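You operate a simulated robot arm through the tools that you are given. There is no shell and no other tool. Be economical: measure what you need, move in short steps, check, and stop when the job is done.

You are at the controls of a simulated robot arm. One attempt, no reset.

Task
Stick the matching label on, press it down, then free the housing.
Fine: same word as on the green-lug housing; orange block, put back; the housing goes on the mat between the fixtures. Set down upright: orange block.

It is judged by the outcome, as a careful person would: the job done as asked, and still so three seconds after it is handed in. It fails if anything else is knocked over, pushed out of place, dropped, spilled or broken.

Robot
A 7-joint arm with a two-finger gripper, on a carriage that runs on a rail from [0, 603] to [1, -1177] (x, y) and turns from -2.705 to 3.089 rad about z. Base frame: it is fixed where the carriage stands at the start and does not move with it; the origin is on the floor, on the carriage's upright axis, x ahead of it, y to its left, z up. Units: mm, rad, N and s.
With the tool pointing down near the work surface it reaches from about 360 to 780 mm from the robot's upright axis, wherever it stands. Its first joint turns from -2.897 to 2.897 rad. Places, roughly: blue clamp [500, -400, 900]; label land of the green-lug housing [800, 700, 800]; mat between the fixtures [400, 200, 800]. Payload 2.45 kg.
Tool frame: the origin (TCP) is the grasp point; the fingertips stand 23 mm ahead of it; z points along the fingers, y is the line along which they close. Largest opening 72 mm; the body of the gripper starts 40 mm behind the TCP.
Orientation is told as [roll, pitch, yaw] about the base's x, y, z axes, in that order, counted from this pose: with the fingers straight down and closing along the base's y, the tool's x points along the base's -x, its y along +y and its z along -z.

Tools
- The arm moves only by the tool jog_arm. Its argument "motion" is a list of rows, each a list of 7 numbers: the closure in counts, from 0 (fully open) to 255 (shut), then the shift along the tool's x, y, z in mm, then the turn, a rotation vector about the tool's x, y, z in rad. In form: [[grip, tx, ty, tz, wx, wy, wz], ...]. A call has 1 to 20 rows; each row shifts and turns the commanded pose from where the row before left it, along the tool's axes as they then stand. Each row takes 0.2 s and may step no farther than 50 mm and 0.15 rad from the row before; otherwise, or with a gripper value out of range, the whole call is refused. A pose out of reach is approached as far as the arm can. The call stops where the force on the tool passes 90 N (or 10 N more than at its start, if that is more) or the arm is blocked; 0.2 s more then pass. Each finger travels about 72 mm/s and halts on what it meets, pressing with about 38 N; the grip force reading is that of the motor and also rises with nothing between the fingers. The clock runs only during rows and for 0.2 s after the last one: add rows that do not move to give the fingers time. The reply holds the time, the measured pose of the TCP, the force on the tool along the base axes, the opening and the grip force, in the units named above and with some noise, with the torque about the TCP (base axes, N m) and any sound that the robot's microphone picked up, and new pictures: "pictures" is both (left out), scene, wrist or none.
- Cameras (640 x 400 px; columns grow to the right, rows downward): "scene" is now at [19.7, 175.6, 1466.9]; the picture's right is [-0.09, -1.00, 0.00], its down [-0.74, 0.07, -0.67] and it looks along [0.67, -0.06, -0.74] (base axes); focal length 256 px, centre (320, 200). "wrist" rides on the gripper at [78, 17, -66] in the tool frame; the picture's right is [-0.22, 0.98, 0.00], its down [-0.56, -0.12, -0.82] and it looks along [-0.80, -0.18, 0.57] (tool axes); focal length 234 px, centre (320, 200). There is no depth. A picture from a camera that has moved, and an enlarged one, comes with that camera's place and axes in the base frame and with its lens.
- slide_trunk(by): slides the trunk up (or, below 0, down) by that many mm; the arm and the scene camera ride with it, the base frame stays. It gives what a move gives, with no picture.
- drive_base(legs): drives the robot by 1 to 6 legs, each [ahead, left, turn to the left] in mm, mm and rad, along the robot's own axes; the way and the turn of a leg run together, so that a leg with both is an arc; at most 1500 mm and 3.142 rad a leg. The arm and the cameras ride along, it lands a little off, and it stops where it bumps. It keeps to its track: a leg is cut to what the track allows. It gives what a move gives, and a new picture of the scene camera.
- pan_tilt(pan, tilt): turns the head with the scene camera to pan (to the left, within 2.705 rad either way) and tilt (down, from -0.506 to 1.204), counted from straight ahead of the robot. It gives what a move gives, and a new picture of the scene camera.
- close_up(camera, box): a new picture of the part [left, top, right, bottom] of that camera's present view, enlarged. No time passes.
- finish_job(): hands the job in; it is judged then, once.

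Go step by step. Nothing tells you exact positions but the pictures and the camera data: compare them with the known pose of the tool, close in by small moves and look again before you grip or let go. The budget is 120 turns and 260 pictures, counting those below and the enlarged ones. Unless the task says otherwise, let go and move clear before handing in, and close with one line.

The tools are called by a JSON object that holds its "method" and its "body". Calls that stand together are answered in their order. jog_arm: Moves the arm, as the interface text tells. Its arguments: {"type":"object","properties":{"motion":{"type":"array","items":{"type":"array","items":{"type":"number"}}},"pictures":{"type":"string","enum":["both","scene","wrist","none"]}},"required":["motion"]} The other tools are called the same way: slide_trunk (by) slides the trunk up or down; drive_base (legs) drives the base; pan_tilt (pan, tilt) turns the head that bears the scene camera; close_up (camera, box) takes an enlarged picture of a part of a camera's view; finish_job () hands the job in.

At the start:

```text
t: 0.0
tcp_pos: [402.1, 19.6, 1120.8]
orientation: [0.001, -0.001, 0.0]
wrist_force: [0.0, 0.7, -0.1]
wrist_torque: [0.0, -0.01, 0.0]
finger_gap: 72.1
finger_force: 0.1
trunk travel left (down, up): [-475.0, 115.0]
robot x, y, heading: [-2.7, -0.4, -0.002]
head pan, tilt: [-0.093, 0.831]
```

scene: 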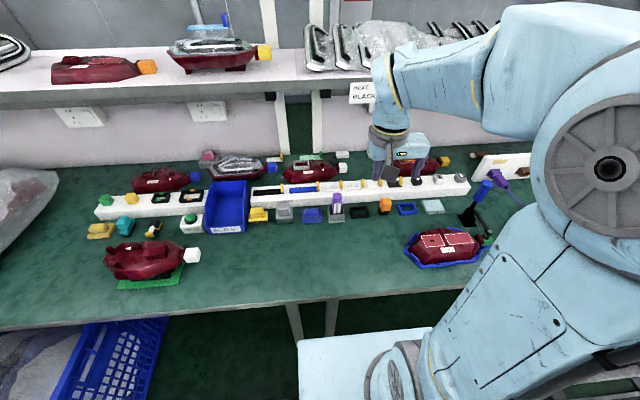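
wrist: 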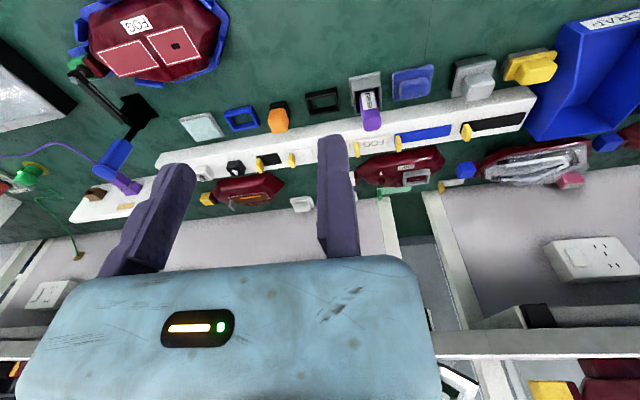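

I see a bench with several maroon housings, a blue fixture on the right holding a housing marked FOG with a clamp, and a shelf with labels. I'll look closer before moving.

{"method": "close_up", "body": {"camera": "scene", "box": [380, 140, 540, 280]}}

{"method": "close_up", "body": {"camera": "scene", "box": [80, 140, 240, 300]}}

{"method": "close_up", "body": {"camera": "scene", "box": [230, 140, 400, 240]}}

{"method": "close_up", "body": {"camera": "wrist", "box": [160, 40, 540, 220]}}

{"method": "close_up", "body": {"camera": "wrist", "box": [0, 0, 260, 220]}}

```text
2.86 times, centred on (460, 210) of scene
camera zoom: at [19.7, 175.6, 1466.9], right [-0.09, -1.0, 0.0], down [-0.74, 0.07, -0.67], along [0.67, -0.06, -0.74], focal length 732 px, centre (-80, 171)
```

zoom: 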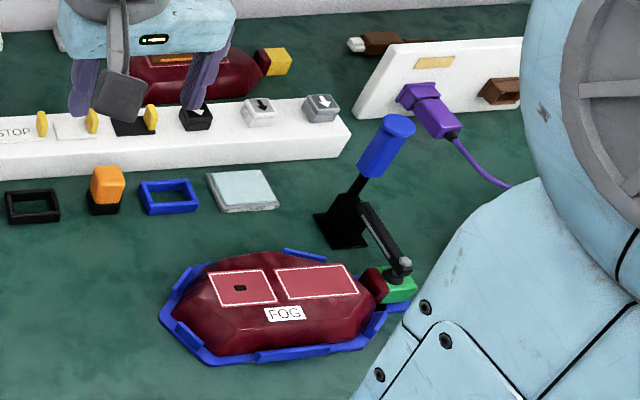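

```text
2.50 times, centred on (160, 220) of scene
camera zoom: at [19.7, 175.6, 1466.9], right [-0.09, -1.0, 0.0], down [-0.74, 0.07, -0.67], along [0.67, -0.06, -0.74], focal length 640 px, centre (720, 150)
```

zoom: 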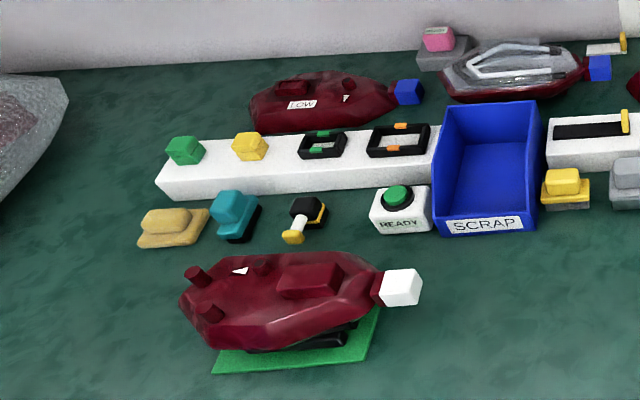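

```text
3.76 times, centred on (315, 190) of scene
camera zoom: at [19.7, 175.6, 1466.9], right [-0.09, -1.0, 0.0], down [-0.74, 0.07, -0.67], along [0.67, -0.06, -0.74], focal length 964 px, centre (339, 238)
```

zoom: 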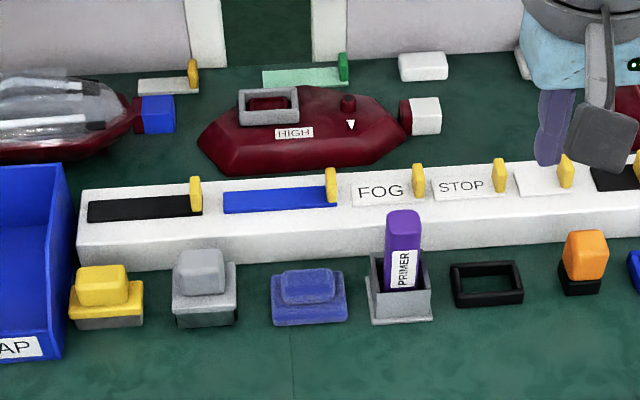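

```text
1.68 times, centred on (350, 130) of wrist
camera zoom: at [323.2, 37.2, 1187.8], right [0.22, 0.98, 0.0], down [0.56, -0.12, 0.82], along [0.8, -0.18, -0.57], focal length 394 px, centre (270, 318)
```

zoom: 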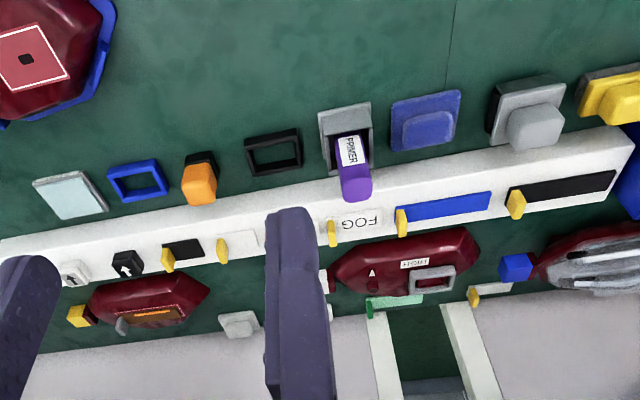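

```text
1.82 times, centred on (130, 110) of wrist
camera zoom: at [323.2, 37.2, 1187.8], right [0.22, 0.98, 0.0], down [0.56, -0.12, 0.82], along [0.8, -0.18, -0.57], focal length 426 px, centre (666, 364)
```

zoom: 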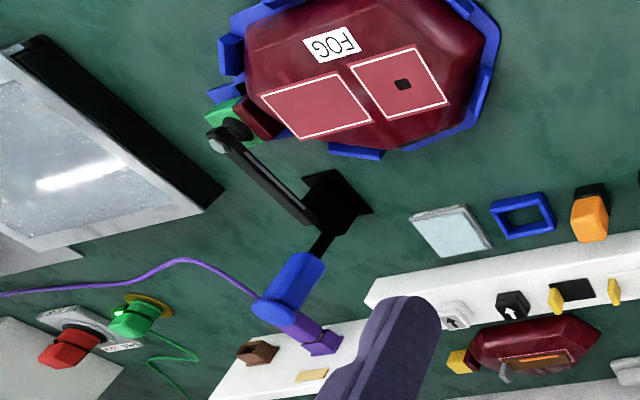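

The clamped housing reads FOG, and other housings read LOW and HIGH. I need to be sure which one has the green lug, so I'll drive left along the rail and look.

{"method": "drive_base", "body": {"legs": [[0, 590, 0]]}}

{"method": "pan_tilt", "body": {"pan": 0.0, "tilt": 0.75}}

```text
t: 3.3
tcp_pos: [400.0, 605.4, 1119.6]
orientation: [0.0, -0.001, 0.001]
wrist_force: [0.7, 0.1, -0.9]
wrist_torque: [-0.02, -0.02, -0.01]
finger_gap: 71.8
finger_force: 0.1
trunk travel left (down, up): [-475.0, 115.0]
robot x, y, heading: [1.4, 586.4, -0.0]
head pan, tilt: [-0.093, 0.831]
camera scene: at [19.1, 761.5, 1466.9], right [-0.09, -1.0, 0.0], down [-0.74, 0.07, -0.67], along [0.67, -0.06, -0.74], focal length 256 px, centre (320, 200)
```

scene: 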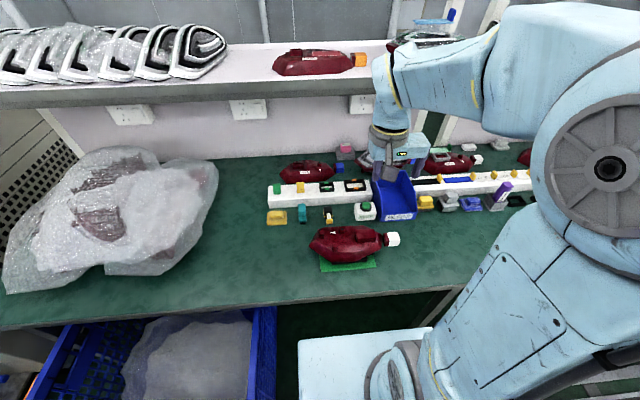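

```text
t: 4.0
tcp_pos: [400.6, 606.3, 1121.3]
orientation: [-0.002, 0.0, 0.002]
wrist_force: [-0.3, 0.3, 0.8]
wrist_torque: [0.02, 0.01, 0.03]
finger_gap: 71.9
finger_force: 0.1
trunk travel left (down, up): [-475.0, 115.0]
robot x, y, heading: [-0.9, 582.8, -0.002]
head pan, tilt: [0.0, 0.75]
camera scene: at [23.1, 768.8, 1473.4], right [0.0, -1.0, 0.0], down [-0.68, 0.0, -0.73], along [0.73, 0.0, -0.68], focal length 256 px, centre (320, 200)
```

scene: 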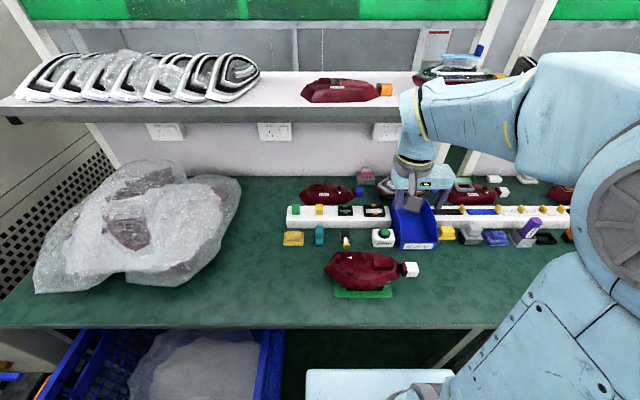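

{"method": "close_up", "body": {"camera": "scene", "box": [280, 160, 400, 240]}}

{"method": "close_up", "body": {"camera": "scene", "box": [280, 60, 500, 120]}}

{"method": "close_up", "body": {"camera": "scene", "box": [280, 230, 440, 310]}}

{"method": "close_up", "body": {"camera": "wrist", "box": [0, 0, 640, 400]}}

```text
5.00 times, centred on (340, 200) of scene
camera zoom: at [23.1, 768.8, 1473.4], right [0.0, -1.0, 0.0], down [-0.68, 0.0, -0.73], along [0.73, 0.0, -0.68], focal length 1281 px, centre (220, 200)
```

zoom: 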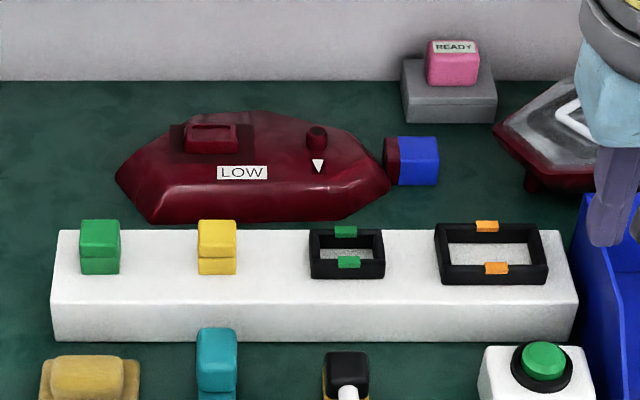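

```text
2.91 times, centred on (390, 90) of scene
camera zoom: at [23.1, 768.8, 1473.4], right [0.0, -1.0, 0.0], down [-0.68, 0.0, -0.73], along [0.73, 0.0, -0.68], focal length 745 px, centre (116, 520)
```

zoom: 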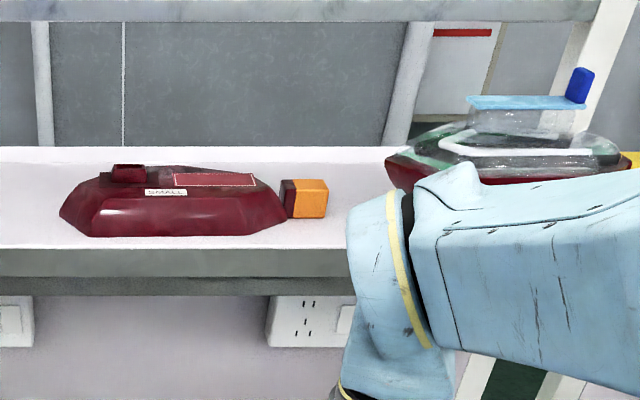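

```text
4.00 times, centred on (360, 270) of scene
camera zoom: at [23.1, 768.8, 1473.4], right [0.0, -1.0, 0.0], down [-0.68, 0.0, -0.73], along [0.73, 0.0, -0.68], focal length 1025 px, centre (160, -80)
```

zoom: 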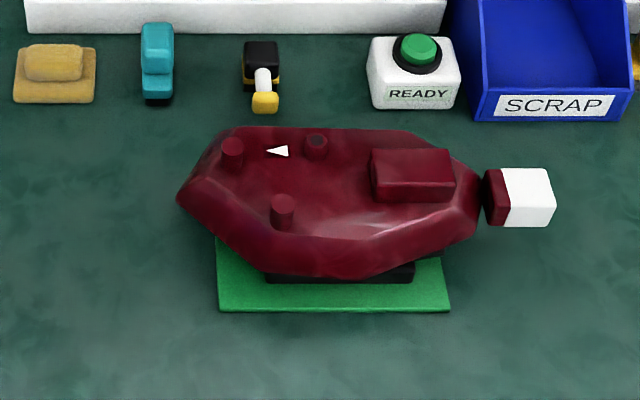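

```text
1.00 times, centred on (320, 200) of wrist
camera zoom: at [322.7, 623.6, 1187.9], right [0.22, 0.98, 0.0], down [0.56, -0.12, 0.82], along [0.8, -0.18, -0.57], focal length 234 px, centre (320, 200)
```

zoom: 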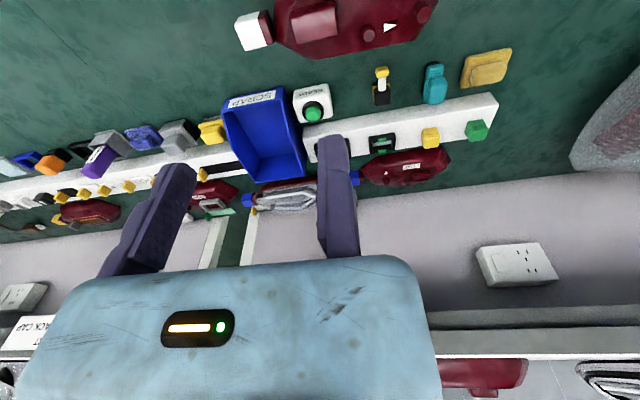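

LOW's lug looks blue from here. I'll zoom in with the wrist camera, then go and inspect the label strip and the clamped housing.

{"method": "close_up", "body": {"camera": "wrist", "box": [340, 90, 520, 200]}}

{"method": "close_up", "body": {"camera": "wrist", "box": [180, 150, 340, 230]}}

{"method": "drive_base", "body": {"legs": [[0, -900, 0]]}}

{"method": "pan_tilt", "body": {"pan": 0.4, "tilt": 0.85}}

```text
3.56 times, centred on (430, 145) of wrist
camera zoom: at [322.7, 623.6, 1187.9], right [0.22, 0.98, 0.0], down [0.56, -0.12, 0.82], along [0.8, -0.18, -0.57], focal length 833 px, centre (-71, 396)
```

zoom: 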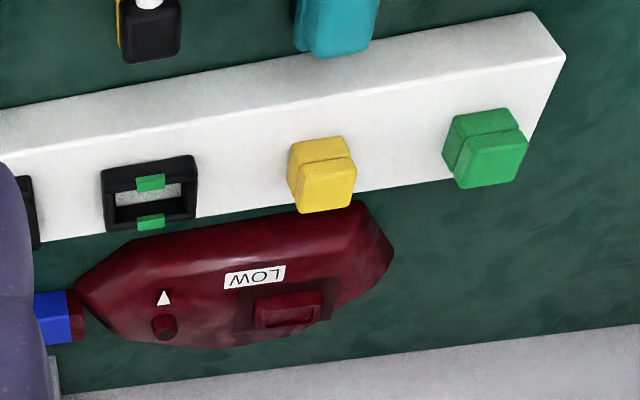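

```text
4.00 times, centred on (260, 190) of wrist
camera zoom: at [322.7, 623.6, 1187.9], right [0.22, 0.98, 0.0], down [0.56, -0.12, 0.82], along [0.8, -0.18, -0.57], focal length 937 px, centre (560, 240)
```

zoom: 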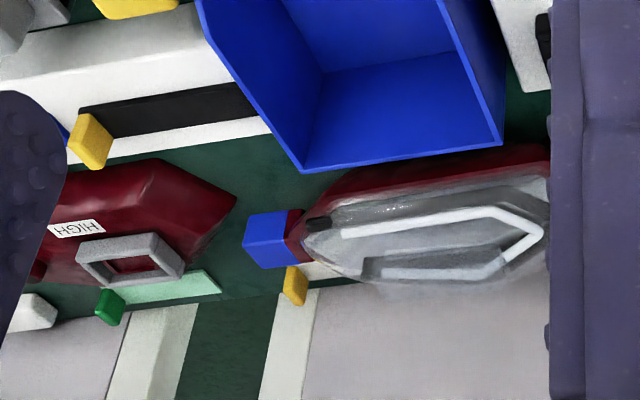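

```text
t: 8.8
tcp_pos: [401.3, -297.0, 1120.8]
orientation: [0.001, 0.0, 0.008]
wrist_force: [-0.1, -0.5, 0.3]
wrist_torque: [0.0, -0.01, 0.03]
finger_gap: 71.9
finger_force: 0.1
trunk travel left (down, up): [-475.0, 115.0]
robot x, y, heading: [-0.1, -321.2, 0.005]
head pan, tilt: [0.0, 0.75]
camera scene: at [22.4, -137.7, 1473.5], right [0.01, -1.0, 0.0], down [-0.68, -0.01, -0.73], along [0.73, 0.01, -0.68], focal length 256 px, centre (320, 200)
```

scene: 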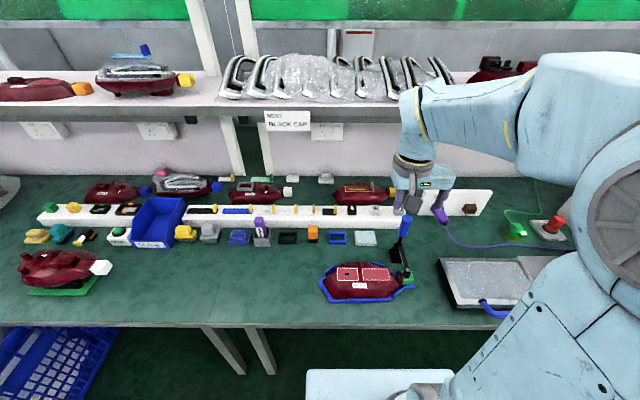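

```text
t: 9.6
tcp_pos: [400.2, -297.4, 1120.8]
orientation: [0.0, 0.001, 0.009]
wrist_force: [0.2, -0.1, 0.0]
wrist_torque: [-0.02, -0.02, -0.03]
finger_gap: 71.9
finger_force: 0.0
trunk travel left (down, up): [-475.0, 115.0]
robot x, y, heading: [-1.4, -325.1, 0.006]
head pan, tilt: [0.4, 0.85]
camera scene: at [11.3, -107.4, 1465.5], right [0.4, -0.92, 0.0], down [-0.69, -0.3, -0.66], along [0.61, 0.26, -0.75], focal length 256 px, centre (320, 200)
```

scene: 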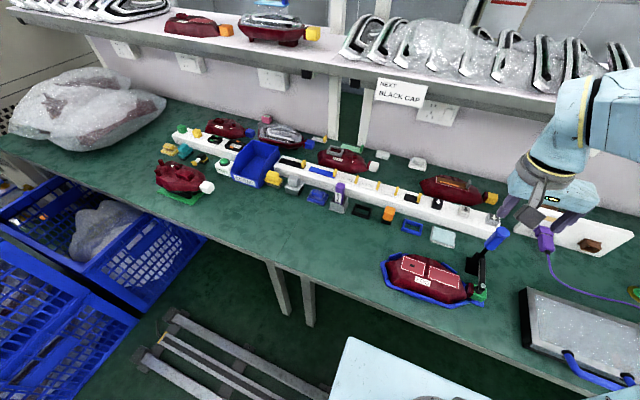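

Another housing appears on the shelf at right; I'll look further right, and zoom in on what's here.

{"method": "close_up", "body": {"camera": "scene", "box": [360, 180, 540, 320]}}

{"method": "close_up", "body": {"camera": "scene", "box": [260, 140, 420, 240]}}

{"method": "close_up", "body": {"camera": "scene", "box": [360, 140, 520, 240]}}

{"method": "drive_base", "body": {"legs": [[0, -600, 0]]}}

{"method": "pan_tilt", "body": {"pan": 0.0, "tilt": 0.65}}

```text
2.86 times, centred on (450, 250) of scene
camera zoom: at [11.3, -107.4, 1465.5], right [0.4, -0.92, 0.0], down [-0.69, -0.3, -0.66], along [0.61, 0.26, -0.75], focal length 732 px, centre (-51, 57)
```

zoom: 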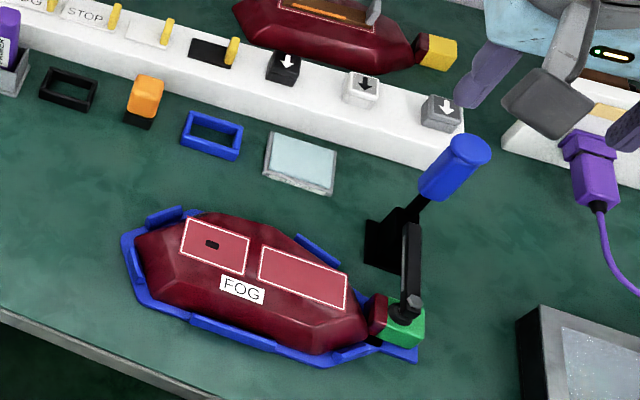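

```text
4.00 times, centred on (340, 190) of scene
camera zoom: at [11.3, -107.4, 1465.5], right [0.4, -0.92, 0.0], down [-0.69, -0.3, -0.66], along [0.61, 0.26, -0.75], focal length 1025 px, centre (240, 240)
```

zoom: 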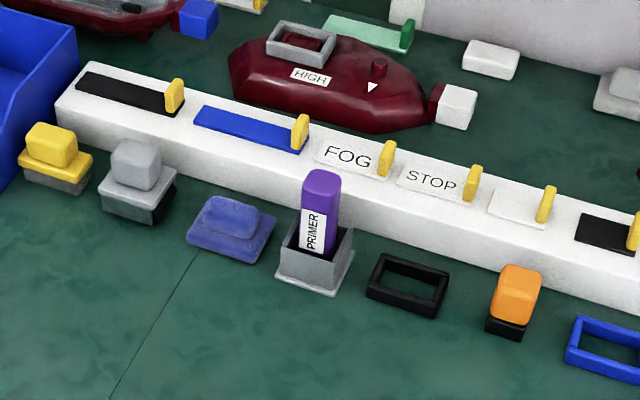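

```text
4.00 times, centred on (440, 190) of scene
camera zoom: at [11.3, -107.4, 1465.5], right [0.4, -0.92, 0.0], down [-0.69, -0.3, -0.66], along [0.61, 0.26, -0.75], focal length 1025 px, centre (-160, 240)
```

zoom: 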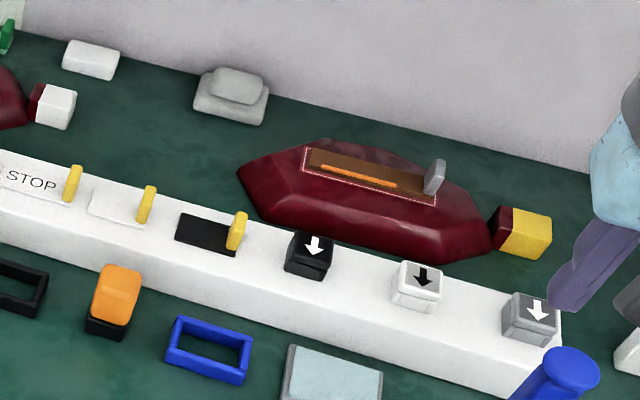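

```text
t: 13.0
tcp_pos: [400.7, -897.9, 1121.3]
orientation: [0.0, -0.001, 0.01]
wrist_force: [0.4, -0.3, -0.4]
wrist_torque: [-0.02, 0.02, 0.02]
finger_gap: 71.7
finger_force: 0.1
trunk travel left (down, up): [-475.0, 115.0]
robot x, y, heading: [1.9, -923.5, 0.01]
head pan, tilt: [0.4, 0.85]
camera scene: at [11.5, -707.9, 1465.4], right [0.4, -0.92, 0.0], down [-0.69, -0.3, -0.66], along [0.61, 0.26, -0.75], focal length 256 px, centre (320, 200)
```

scene: 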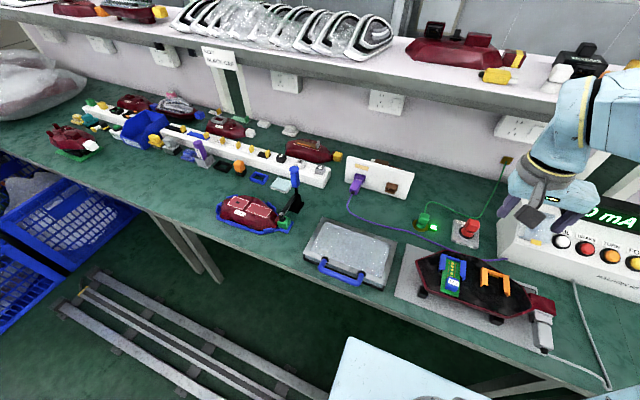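

```text
t: 13.9
tcp_pos: [401.1, -898.7, 1121.2]
orientation: [0.001, 0.0, 0.011]
wrist_force: [-0.4, 0.2, -0.1]
wrist_torque: [-0.01, -0.01, -0.01]
finger_gap: 72.2
finger_force: 0.0
trunk travel left (down, up): [-475.0, 115.0]
robot x, y, heading: [1.9, -923.6, 0.008]
head pan, tilt: [0.0, 0.649]
camera scene: at [26.6, -738.1, 1482.0], right [0.01, -1.0, 0.0], down [-0.6, -0.01, -0.8], along [0.8, 0.01, -0.6], focal length 256 px, centre (320, 200)
```

scene: 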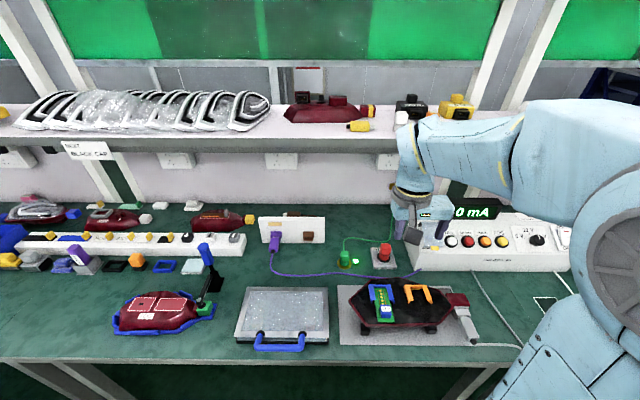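

The only green lug is on the clamped housing, and its word is FOG, which matches the FOG label on the rack. The quoted label-land coordinate is near the blue-lug LOW housing, so I trust the pictures. I'll park so that rack, fixture and mat are all in reach, and measure.

{"method": "drive_base", "body": {"legs": [[0, 820, 0]]}}

{"method": "pan_tilt", "body": {"pan": -0.35, "tilt": 0.95}}

```text
t: 18.2
tcp_pos: [401.8, -86.6, 1121.0]
orientation: [0.0, -0.001, 0.008]
wrist_force: [0.8, 0.1, -0.3]
wrist_torque: [-0.01, -0.02, -0.01]
finger_gap: 72.1
finger_force: 0.1
trunk travel left (down, up): [-475.0, 115.0]
robot x, y, heading: [0.2, -111.7, 0.01]
head pan, tilt: [0.0, 0.649]
camera scene: at [26.0, 72.7, 1482.1], right [0.01, -1.0, 0.0], down [-0.6, -0.01, -0.8], along [0.8, 0.01, -0.6], focal length 256 px, centre (320, 200)
```

scene: 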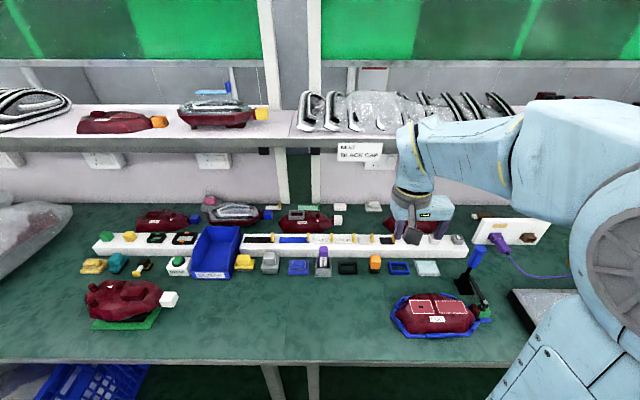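

```text
t: 19.1
tcp_pos: [402.3, -87.2, 1121.8]
orientation: [0.0, 0.001, 0.008]
wrist_force: [0.3, 0.4, -0.2]
wrist_torque: [-0.01, -0.01, -0.01]
finger_gap: 72.1
finger_force: 0.2
trunk travel left (down, up): [-475.0, 115.0]
robot x, y, heading: [-2.3, -109.8, 0.007]
head pan, tilt: [-0.351, 0.949]
camera scene: at [7.8, 47.6, 1458.0], right [-0.33, -0.94, 0.0], down [-0.77, 0.27, -0.58], along [0.55, -0.19, -0.81], focal length 256 px, centre (320, 200)
```

scene: 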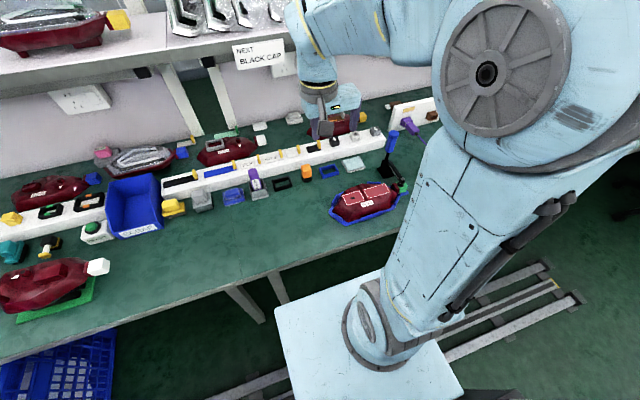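

I'll tilt the tool so the wrist camera looks down on the fixture.

{"method": "jog_arm", "body": {"motion": [[0, 0, -30, 0, 0, 0.15, 0], [0, 0, -30, 0, 0, 0.15, 0], [0, 0, -30, 0, 0, 0.15, 0], [0, 0, -30, 0, 0, 0.15, 0], [0, 0, 0, 0, 0, 0, 0]], "pictures": "wrist"}}

```text
t: 20.3
tcp_pos: [402.6, -208.8, 1121.2]
orientation: [0.0, 0.6, 0.01]
wrist_force: [0.1, -0.2, -0.3]
wrist_torque: [0.04, 0.01, 0.02]
finger_gap: 71.9
finger_force: 0.1
trunk travel left (down, up): [-475.0, 115.0]
robot x, y, heading: [0.2, -112.5, 0.006]
head pan, tilt: [-0.351, 0.949]
camera wrist: at [375.4, -191.0, 1220.1], right [0.17, 0.98, -0.12], down [0.93, -0.12, 0.36], along [0.34, -0.17, -0.93], focal length 234 px, centre (320, 200)
```

wrist: 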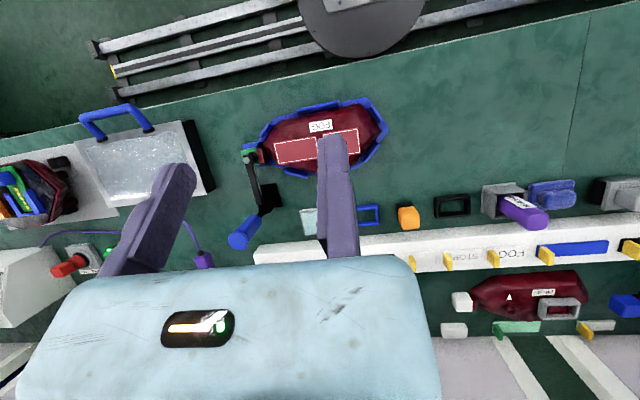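

{"method": "jog_arm", "body": {"motion": [[0, -21, -5, 31, 0, 0, 0], [0, -21, -5, 31, 0, 0, 0], [0, -21, -5, 31, 0, 0, 0], [0, -21, -5, 31, 0, 0, 0], [0, 0, 0, 0, 0, 0, 0]], "pictures": "wrist"}}

{"method": "close_up", "body": {"camera": "wrist", "box": [180, 30, 440, 190]}}

{"method": "close_up", "body": {"camera": "wrist", "box": [360, 150, 640, 300]}}

```text
t: 21.5
tcp_pos: [401.6, -226.5, 971.7]
orientation: [0.001, 0.601, 0.01]
wrist_force: [-0.2, 0.6, -0.1]
wrist_torque: [0.0, -0.01, 0.02]
finger_gap: 72.1
finger_force: 0.0
trunk travel left (down, up): [-475.0, 115.0]
robot x, y, heading: [0.2, -111.4, 0.006]
head pan, tilt: [-0.351, 0.949]
camera wrist: at [374.0, -209.9, 1069.6], right [0.17, 0.98, -0.12], down [0.93, -0.12, 0.36], along [0.34, -0.18, -0.92], focal length 234 px, centre (320, 200)
```

wrist: 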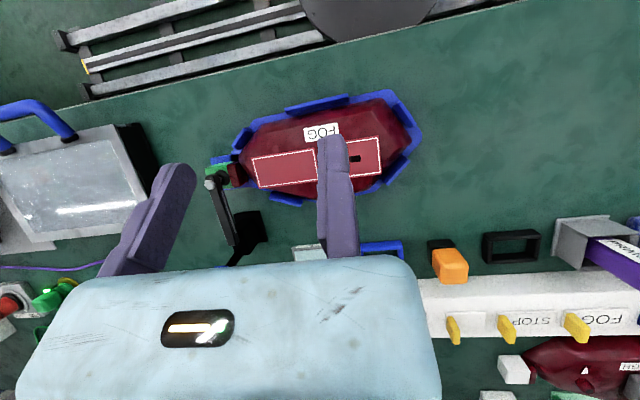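

```text
2.46 times, centred on (310, 110) of wrist
camera zoom: at [374.0, -209.9, 1069.6], right [0.17, 0.98, -0.12], down [0.93, -0.12, 0.36], along [0.34, -0.18, -0.92], focal length 576 px, centre (345, 422)
```

zoom: 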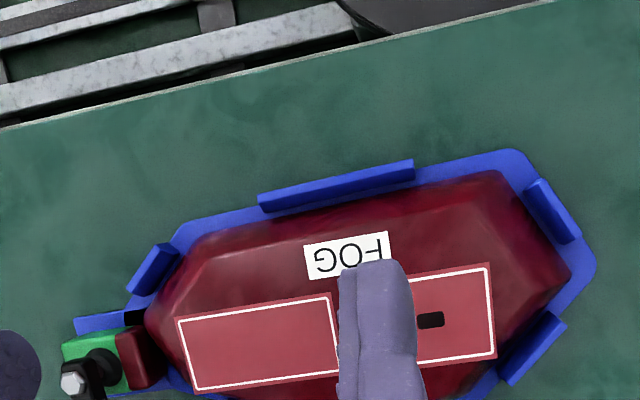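

```text
2.29 times, centred on (500, 225) of wrist
camera zoom: at [374.0, -209.9, 1069.6], right [0.17, 0.98, -0.12], down [0.93, -0.12, 0.36], along [0.34, -0.18, -0.92], focal length 535 px, centre (-91, 143)
```

zoom: 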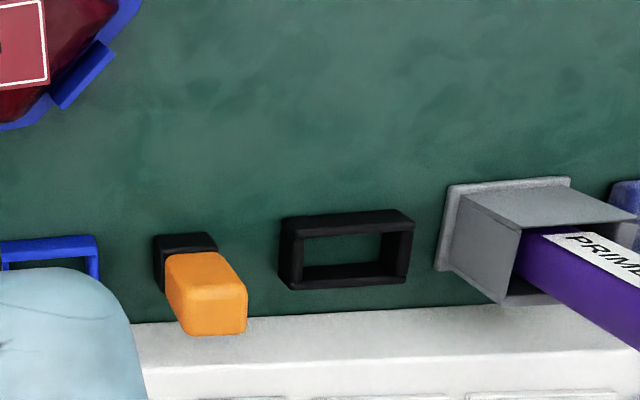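

The land (about 70×35 mm, empty, top near z 805) is on the clamped housing, aligned with base y. The FOG label on the rack is near (696, 75, 790), with a yellow upright tab. I'll drive to y≈0 and bring the wrist camera close to the label.

{"method": "drive_base", "body": {"legs": [[0, 112, 0]]}}

{"method": "jog_arm", "body": {"motion": [[0, -30, 30, 0, 0, -0.1, 0], [0, -40, 30, 0, 0, -0.1, 0], [0, -40, 30, 0, 0, -0.1, 0], [0, -40, 30, 0, 0, 0, 0], [0, -30, 30, 0, 0, 0, 0], [0, 0, 20, 0, 0, 0, 0], [0, 0, 0, 0, 0, 0, 0]], "pictures": "wrist"}}

```text
t: 22.7
tcp_pos: [400.9, -116.0, 970.5]
orientation: [0.0, 0.6, 0.007]
wrist_force: [0.1, 1.0, 0.1]
wrist_torque: [-0.02, 0.0, -0.02]
finger_gap: 72.0
finger_force: 0.0
trunk travel left (down, up): [-475.0, 115.0]
robot x, y, heading: [0.2, 0.4, 0.01]
head pan, tilt: [-0.351, 0.949]
camera scene: at [7.7, 158.5, 1457.9], right [-0.33, -0.94, 0.0], down [-0.77, 0.27, -0.58], along [0.55, -0.19, -0.81], focal length 256 px, centre (320, 200)
```

scene: 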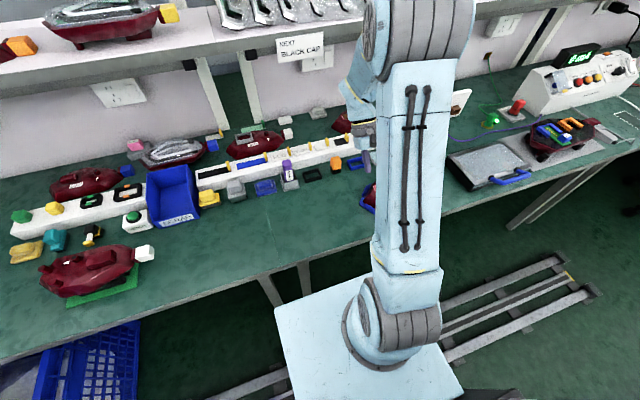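

```text
t: 24.3
tcp_pos: [562.8, 57.1, 899.3]
orientation: [0.001, 0.301, 0.007]
wrist_force: [-0.2, 0.5, -0.5]
wrist_torque: [-0.01, 0.01, 0.03]
finger_gap: 71.8
finger_force: 0.0
trunk travel left (down, up): [-475.0, 115.0]
robot x, y, heading: [0.7, 3.1, 0.009]
head pan, tilt: [-0.351, 0.949]
camera wrist: at [507.7, 73.2, 985.6], right [0.2, 0.98, -0.06], down [0.78, -0.12, 0.62], along [0.6, -0.17, -0.78], focal length 234 px, centre (320, 200)
```

wrist: 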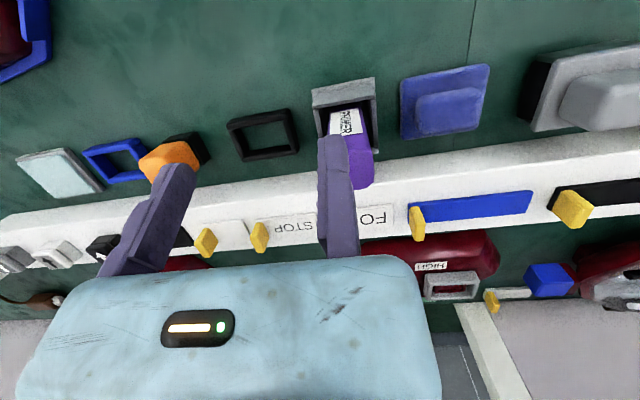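

{"method": "jog_arm", "body": {"motion": [[0, -15, 30, 0, 0, 0, 0], [0, -15, 30, 0, 0, 0, 0], [0, 0, 0, 0, 0, 0, 0]], "pictures": "wrist"}}

{"method": "close_up", "body": {"camera": "wrist", "box": [160, 170, 350, 270]}}

{"method": "pan_tilt", "body": {"pan": -0.15, "tilt": 0.8}}

{"method": "close_up", "body": {"camera": "scene", "box": [240, 140, 420, 240]}}

```text
t: 25.1
tcp_pos: [591.8, 116.5, 889.9]
orientation: [0.001, 0.299, 0.009]
wrist_force: [1.5, -0.6, 0.1]
wrist_torque: [0.0, 0.02, 0.05]
finger_gap: 72.1
finger_force: 0.0
trunk travel left (down, up): [-475.0, 115.0]
robot x, y, heading: [1.4, 0.8, 0.013]
head pan, tilt: [-0.351, 0.949]
camera wrist: at [536.6, 133.5, 976.8], right [0.2, 0.98, -0.06], down [0.78, -0.12, 0.62], along [0.6, -0.17, -0.78], focal length 234 px, centre (320, 200)
```

wrist: 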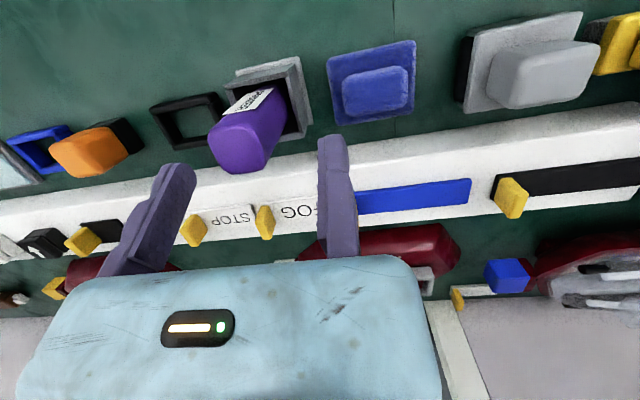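

```text
3.37 times, centred on (255, 220) of wrist
camera zoom: at [536.6, 133.5, 976.8], right [0.2, 0.98, -0.06], down [0.78, -0.12, 0.62], along [0.6, -0.17, -0.78], focal length 789 px, centre (539, 133)
```

zoom: 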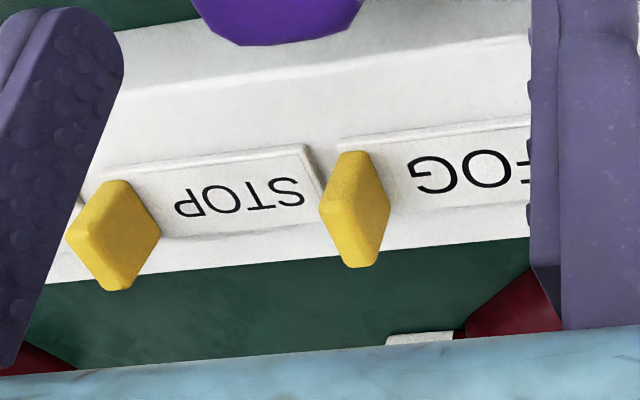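

```text
t: 25.8
tcp_pos: [591.1, 117.1, 890.9]
orientation: [0.0, 0.299, 0.01]
wrist_force: [-0.2, -0.8, -0.1]
wrist_torque: [-0.01, 0.05, 0.02]
finger_gap: 72.3
finger_force: 0.1
trunk travel left (down, up): [-475.0, 115.0]
robot x, y, heading: [1.0, 1.8, 0.011]
head pan, tilt: [-0.15, 0.799]
camera scene: at [19.0, 171.6, 1469.4], right [-0.14, -0.99, 0.0], down [-0.71, 0.1, -0.7], along [0.69, -0.1, -0.72], focal length 256 px, centre (320, 200)
```

scene: 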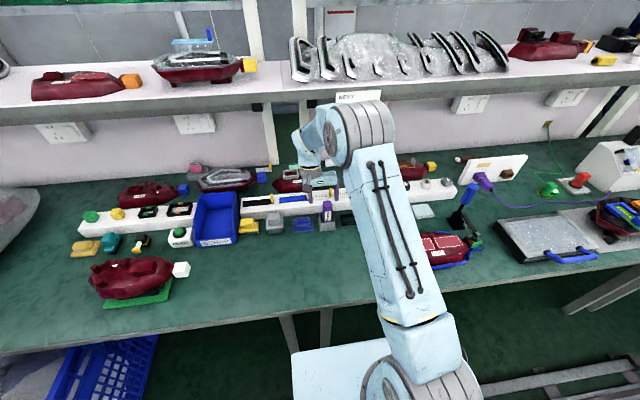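

```text
3.56 times, centred on (330, 190) of scene
camera zoom: at [19.0, 171.6, 1469.4], right [-0.14, -0.99, 0.0], down [-0.71, 0.1, -0.7], along [0.69, -0.1, -0.72], focal length 911 px, centre (284, 236)
```

zoom: 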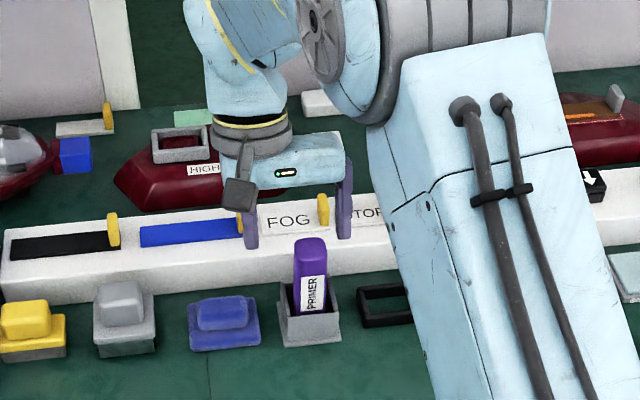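

The FOG label's tab is near (694, 37), tab top about z 816, rack surface about z 789. I'll level the tool and hover above the tab.

{"method": "jog_arm", "body": {"motion": [[0, 0, 0, -15, 0, -0.15, 0], [0, 0, 0, 0, 0, -0.15, 0], [0, -35, -27, 0, 0, 0, 0], [0, -35, -27, 0, 0, 0, 0], [0, -32, -26, 10, 0, 0, 0], [0, 0, 0, 30, 0, 0, 0], [0, 0, 0, 0, 0, 0, 0]], "pictures": "both"}}

{"method": "close_up", "body": {"camera": "scene", "box": [260, 160, 400, 240]}}

{"method": "close_up", "body": {"camera": "wrist", "box": [120, 120, 380, 270]}}

```text
t: 27.4
tcp_pos: [700.2, 34.6, 862.8]
orientation: [0.0, 0.003, 0.005]
wrist_force: [1.3, 0.3, -1.7]
wrist_torque: [0.03, 0.1, -0.02]
finger_gap: 71.9
finger_force: 0.0
trunk travel left (down, up): [-475.0, 115.0]
robot x, y, heading: [-2.5, -7.0, 0.007]
head pan, tilt: [-0.15, 0.799]
camera scene: at [22.8, 171.0, 1469.4], right [-0.14, -0.99, 0.0], down [-0.71, 0.1, -0.7], along [0.69, -0.1, -0.72], focal length 256 px, centre (320, 200)
camera wrist: at [623.1, 51.5, 929.3], right [0.21, 0.98, 0.0], down [0.56, -0.12, 0.82], along [0.8, -0.17, -0.58], focal length 234 px, centre (320, 200)
```

scene: 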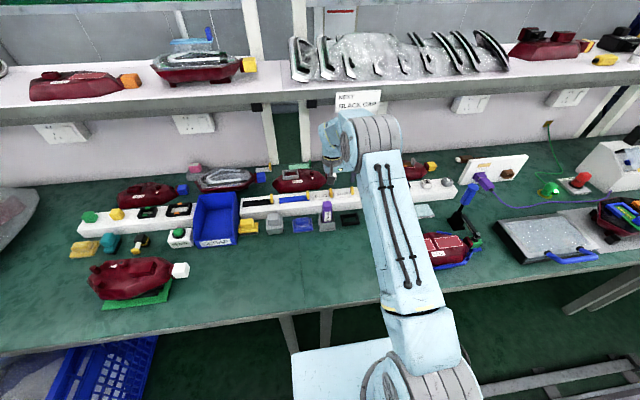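
wrist: 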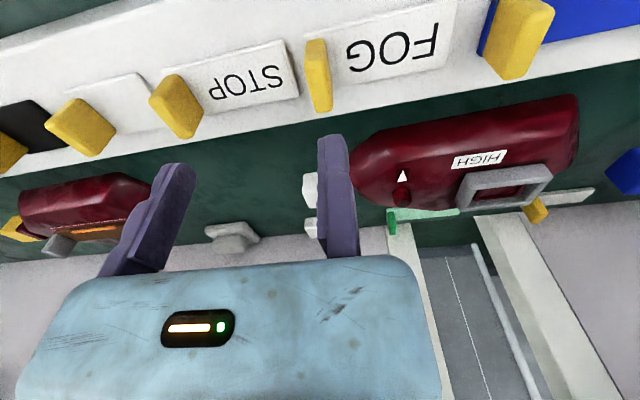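

```text
4.57 times, centred on (330, 200) of scene
camera zoom: at [22.8, 171.0, 1469.4], right [-0.14, -0.99, 0.0], down [-0.71, 0.1, -0.7], along [0.69, -0.1, -0.72], focal length 1171 px, centre (274, 200)
```

zoom: 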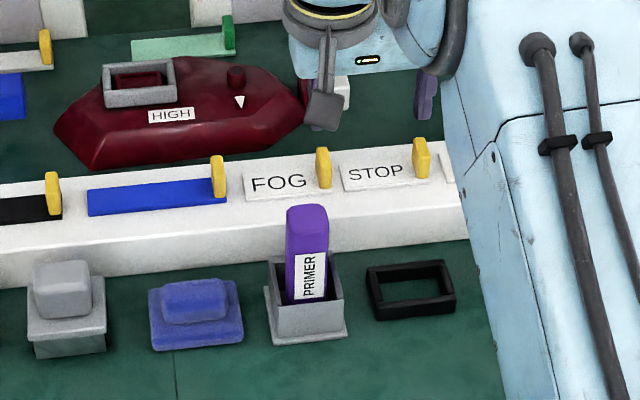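

```text
2.46 times, centred on (250, 195) of wrist
camera zoom: at [623.1, 51.5, 929.3], right [0.21, 0.98, 0.0], down [0.56, -0.12, 0.82], along [0.8, -0.17, -0.58], focal length 576 px, centre (492, 212)
```

zoom: 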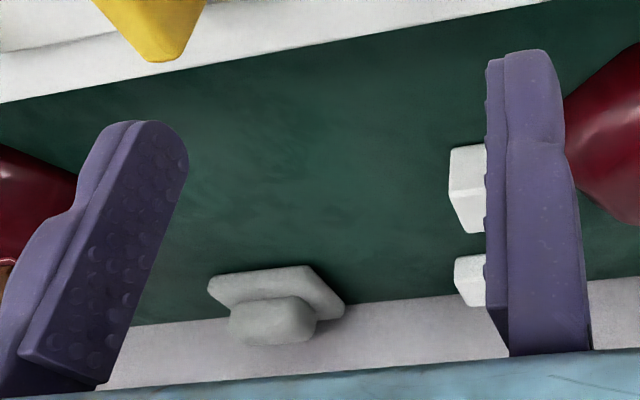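

The fingers appear shifted in the pictures versus where the TCP should project. I'll raise a bit, close the gripper and see where the pads actually meet.

{"method": "jog_arm", "body": {"motion": [[255, 0, 0, -20, 0, 0, 0], [255, 0, 0, 0, 0, 0, 0], [255, 0, 0, 0, 0, 0, 0], [255, 0, 0, 0, 0, 0, 0]], "pictures": "wrist"}}

{"method": "close_up", "body": {"camera": "scene", "box": [260, 130, 400, 220]}}

```text
t: 28.4
tcp_pos: [694.0, 35.8, 876.7]
orientation: [0.0, 0.019, 0.008]
wrist_force: [-0.3, -0.3, -0.9]
wrist_torque: [-0.03, -0.01, 0.04]
finger_gap: 0.2
finger_force: 28.6
trunk travel left (down, up): [-475.0, 115.0]
robot x, y, heading: [1.1, 1.2, 0.008]
head pan, tilt: [-0.15, 0.799]
camera wrist: at [616.4, 52.6, 944.4], right [0.21, 0.98, 0.0], down [0.58, -0.12, 0.81], along [0.79, -0.17, -0.59], focal length 234 px, centre (320, 200)
```

wrist: 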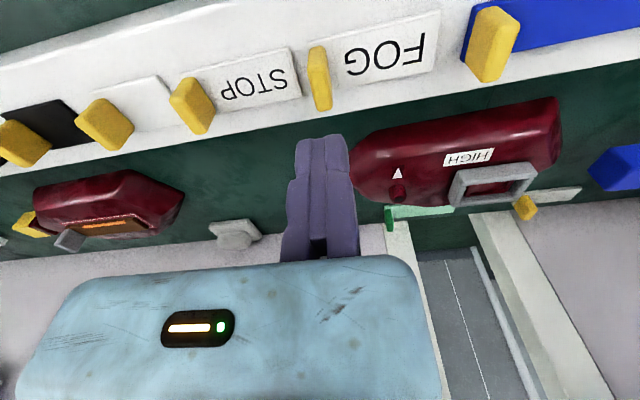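

```text
4.44 times, centred on (330, 175) of scene
camera zoom: at [17.8, 171.0, 1469.2], right [-0.14, -0.99, 0.0], down [-0.71, 0.1, -0.7], along [0.69, -0.1, -0.72], focal length 1139 px, centre (276, 311)
```

zoom: 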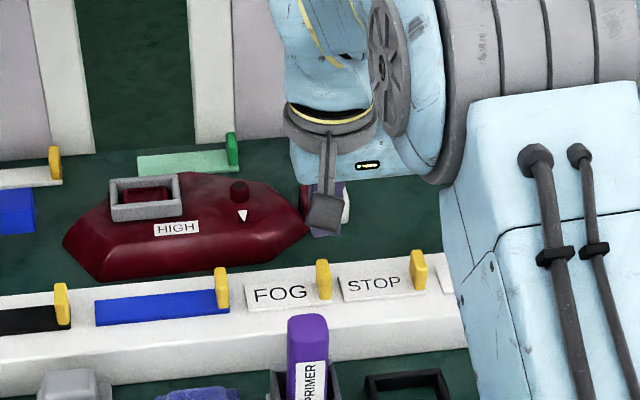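

The closed pads meet right at the TCP: the +y finger is essentially a fixed jaw at the TCP and the −y finger does the travelling. I'll open partway, offset so the fixed jaw stands just on the +y side of the tab, and descend a little to check.

{"method": "jog_arm", "body": {"motion": [[113, 0, 13, 0, 0, 0, 0], [113, 0, 0, 15, 0, 0, 0], [113, 0, 0, 15, 0, 0, 0], [113, 0, 0, 6, 0, 0, 0], [113, 0, 0, 0, 0, 0, 0]], "pictures": "wrist"}}

{"method": "close_up", "body": {"camera": "scene", "box": [280, 150, 390, 220]}}

{"method": "close_up", "body": {"camera": "wrist", "box": [200, 0, 440, 150]}}

```text
t: 29.6
tcp_pos: [698.2, 50.6, 848.6]
orientation: [0.0, -0.002, 0.01]
wrist_force: [-0.1, -0.4, 1.0]
wrist_torque: [-0.03, -0.01, 0.0]
finger_gap: 40.2
finger_force: 0.1
trunk travel left (down, up): [-475.0, 115.0]
robot x, y, heading: [-2.9, -2.7, 0.01]
head pan, tilt: [-0.15, 0.799]
camera wrist: at [620.3, 67.6, 915.5], right [0.21, 0.98, 0.0], down [0.56, -0.12, 0.82], along [0.8, -0.17, -0.57], focal length 234 px, centre (320, 200)
```

wrist: 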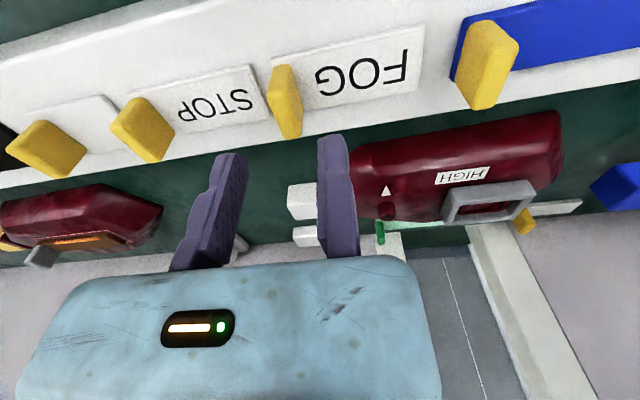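

```text
5.71 times, centred on (335, 185) of scene
camera zoom: at [19.1, 171.6, 1469.5], right [-0.14, -0.99, 0.0], down [-0.71, 0.1, -0.7], along [0.69, -0.1, -0.72], focal length 1464 px, centre (234, 286)
```

zoom: 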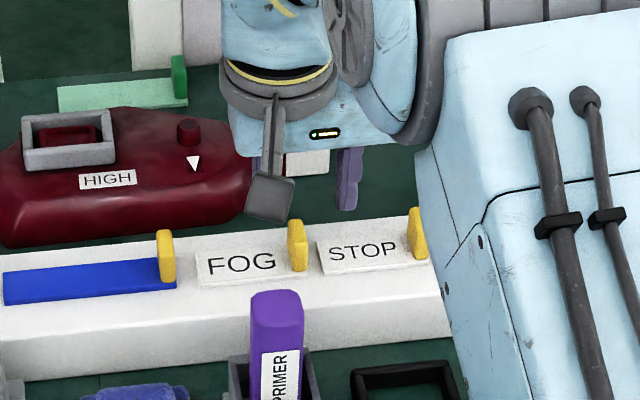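

```text
2.67 times, centred on (320, 75) of wrist
camera zoom: at [620.3, 67.6, 915.5], right [0.21, 0.98, 0.0], down [0.56, -0.12, 0.82], along [0.8, -0.17, -0.57], focal length 624 px, centre (320, 533)
```

zoom: 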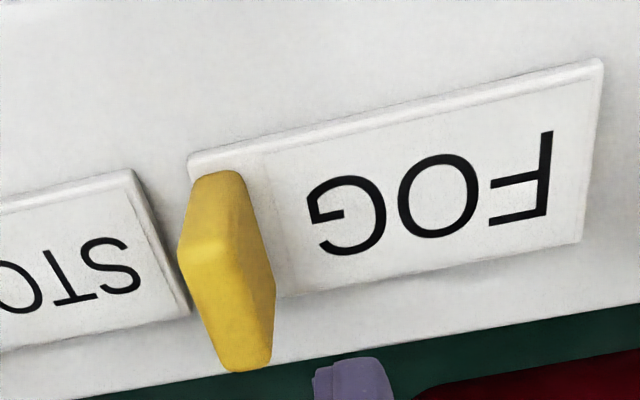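

Tab is about y 31–41, x≈678–698. I'll set the fixed jaw just off its +y face and descend, keeping tips a few mm above the label.

{"method": "jog_arm", "body": {"motion": [[113, 10, -6, 0, 0, 0, 0], [113, 0, 0, 14, 0, 0, 0], [113, 0, 0, 14, 0, 0, 0], [113, 0, 0, 0, 0, 0, 0]], "pictures": "wrist"}}

{"method": "close_up", "body": {"camera": "scene", "box": [280, 150, 390, 220]}}

{"method": "close_up", "body": {"camera": "wrist", "box": [180, 80, 420, 230]}}

```text
t: 30.6
tcp_pos: [688.7, 45.5, 821.1]
orientation: [-0.002, -0.003, 0.009]
wrist_force: [-0.9, 0.2, 9.9]
wrist_torque: [-0.21, 0.05, -0.04]
finger_gap: 39.9
finger_force: 0.0
trunk travel left (down, up): [-475.0, 115.0]
robot x, y, heading: [0.7, -3.0, 0.006]
head pan, tilt: [-0.15, 0.799]
camera wrist: at [610.7, 60.9, 888.4], right [0.21, 0.98, 0.0], down [0.56, -0.12, 0.82], along [0.8, -0.17, -0.57], focal length 234 px, centre (320, 200)
```

wrist: 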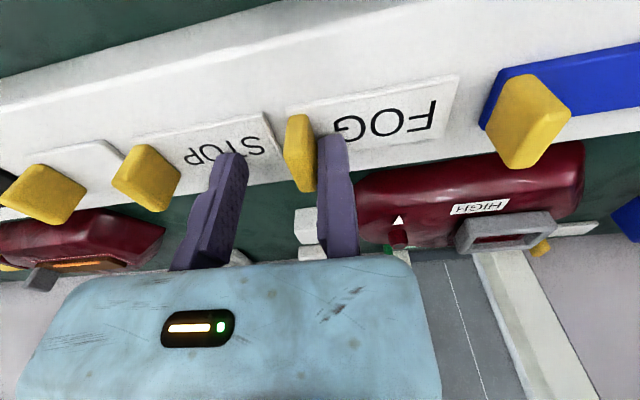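

```text
5.71 times, centred on (335, 185) of scene
camera zoom: at [18.2, 171.6, 1469.6], right [-0.14, -0.99, 0.0], down [-0.71, 0.1, -0.7], along [0.69, -0.1, -0.72], focal length 1464 px, centre (234, 286)
```

zoom: 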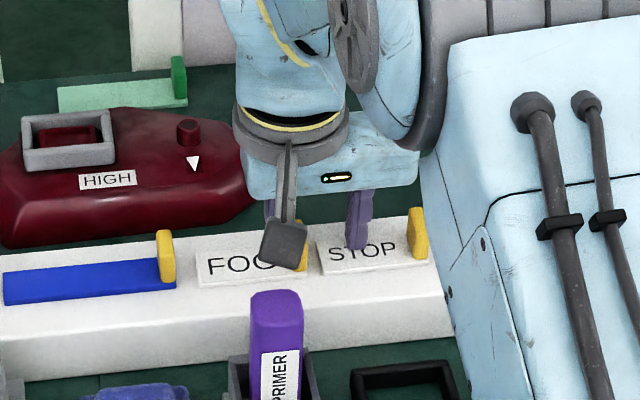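

```text
2.67 times, centred on (300, 155) of wrist
camera zoom: at [610.7, 60.9, 888.4], right [0.21, 0.98, 0.0], down [0.56, -0.12, 0.82], along [0.8, -0.17, -0.57], focal length 624 px, centre (373, 320)
```

zoom: 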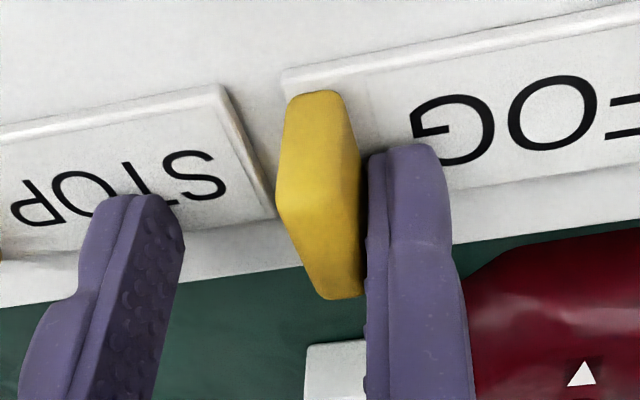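

A 10 N contact from below shows the tips already touch the label. I'll back off 4 mm, then close on the tab.

{"method": "jog_arm", "body": {"motion": [[113, 0, 0, -4, 0, 0, 0], [113, 0, -1, 0, 0, 0, 0], [180, 0, 0, 0, 0, 0, 0], [255, 0, 0, 0, 0, 0, 0], [255, 0, 0, 0, 0, 0, 0], [255, 0, 0, 0, 0, 0, 0]], "pictures": "wrist"}}

{"method": "close_up", "body": {"camera": "wrist", "box": [180, 80, 420, 230]}}

```text
t: 32.0
tcp_pos: [689.7, 41.7, 825.7]
orientation: [0.0, -0.002, 0.009]
wrist_force: [0.0, 0.4, 0.1]
wrist_torque: [0.0, 0.01, 0.01]
finger_gap: 7.9
finger_force: 36.0
trunk travel left (down, up): [-475.0, 115.0]
robot x, y, heading: [-2.3, -1.9, 0.009]
head pan, tilt: [-0.15, 0.799]
camera wrist: at [610.7, 59.4, 891.2], right [0.21, 0.98, 0.0], down [0.56, -0.12, 0.82], along [0.8, -0.17, -0.57], focal length 234 px, centre (320, 200)
```

wrist: 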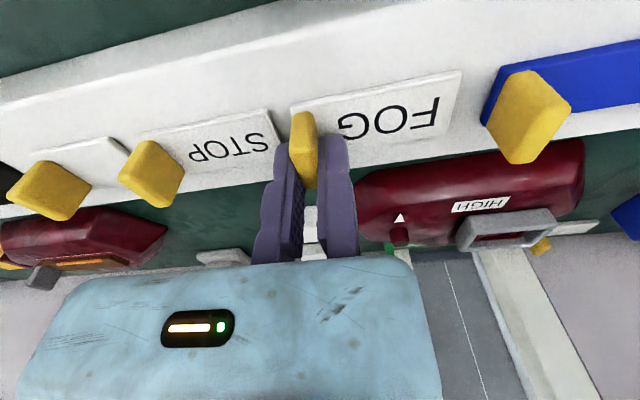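

```text
2.67 times, centred on (300, 155) of wrist
camera zoom: at [610.7, 59.4, 891.2], right [0.21, 0.98, 0.0], down [0.56, -0.12, 0.82], along [0.8, -0.17, -0.57], focal length 624 px, centre (373, 320)
```

zoom: 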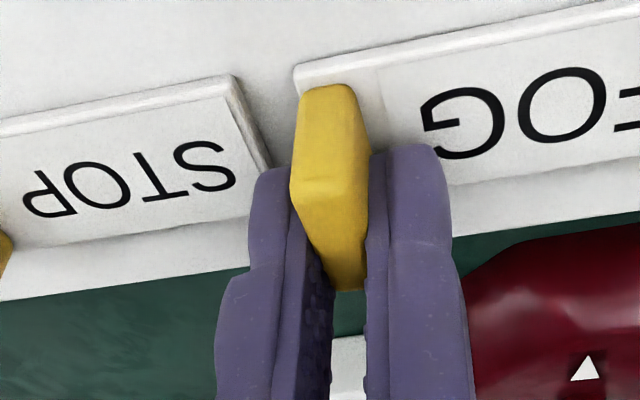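

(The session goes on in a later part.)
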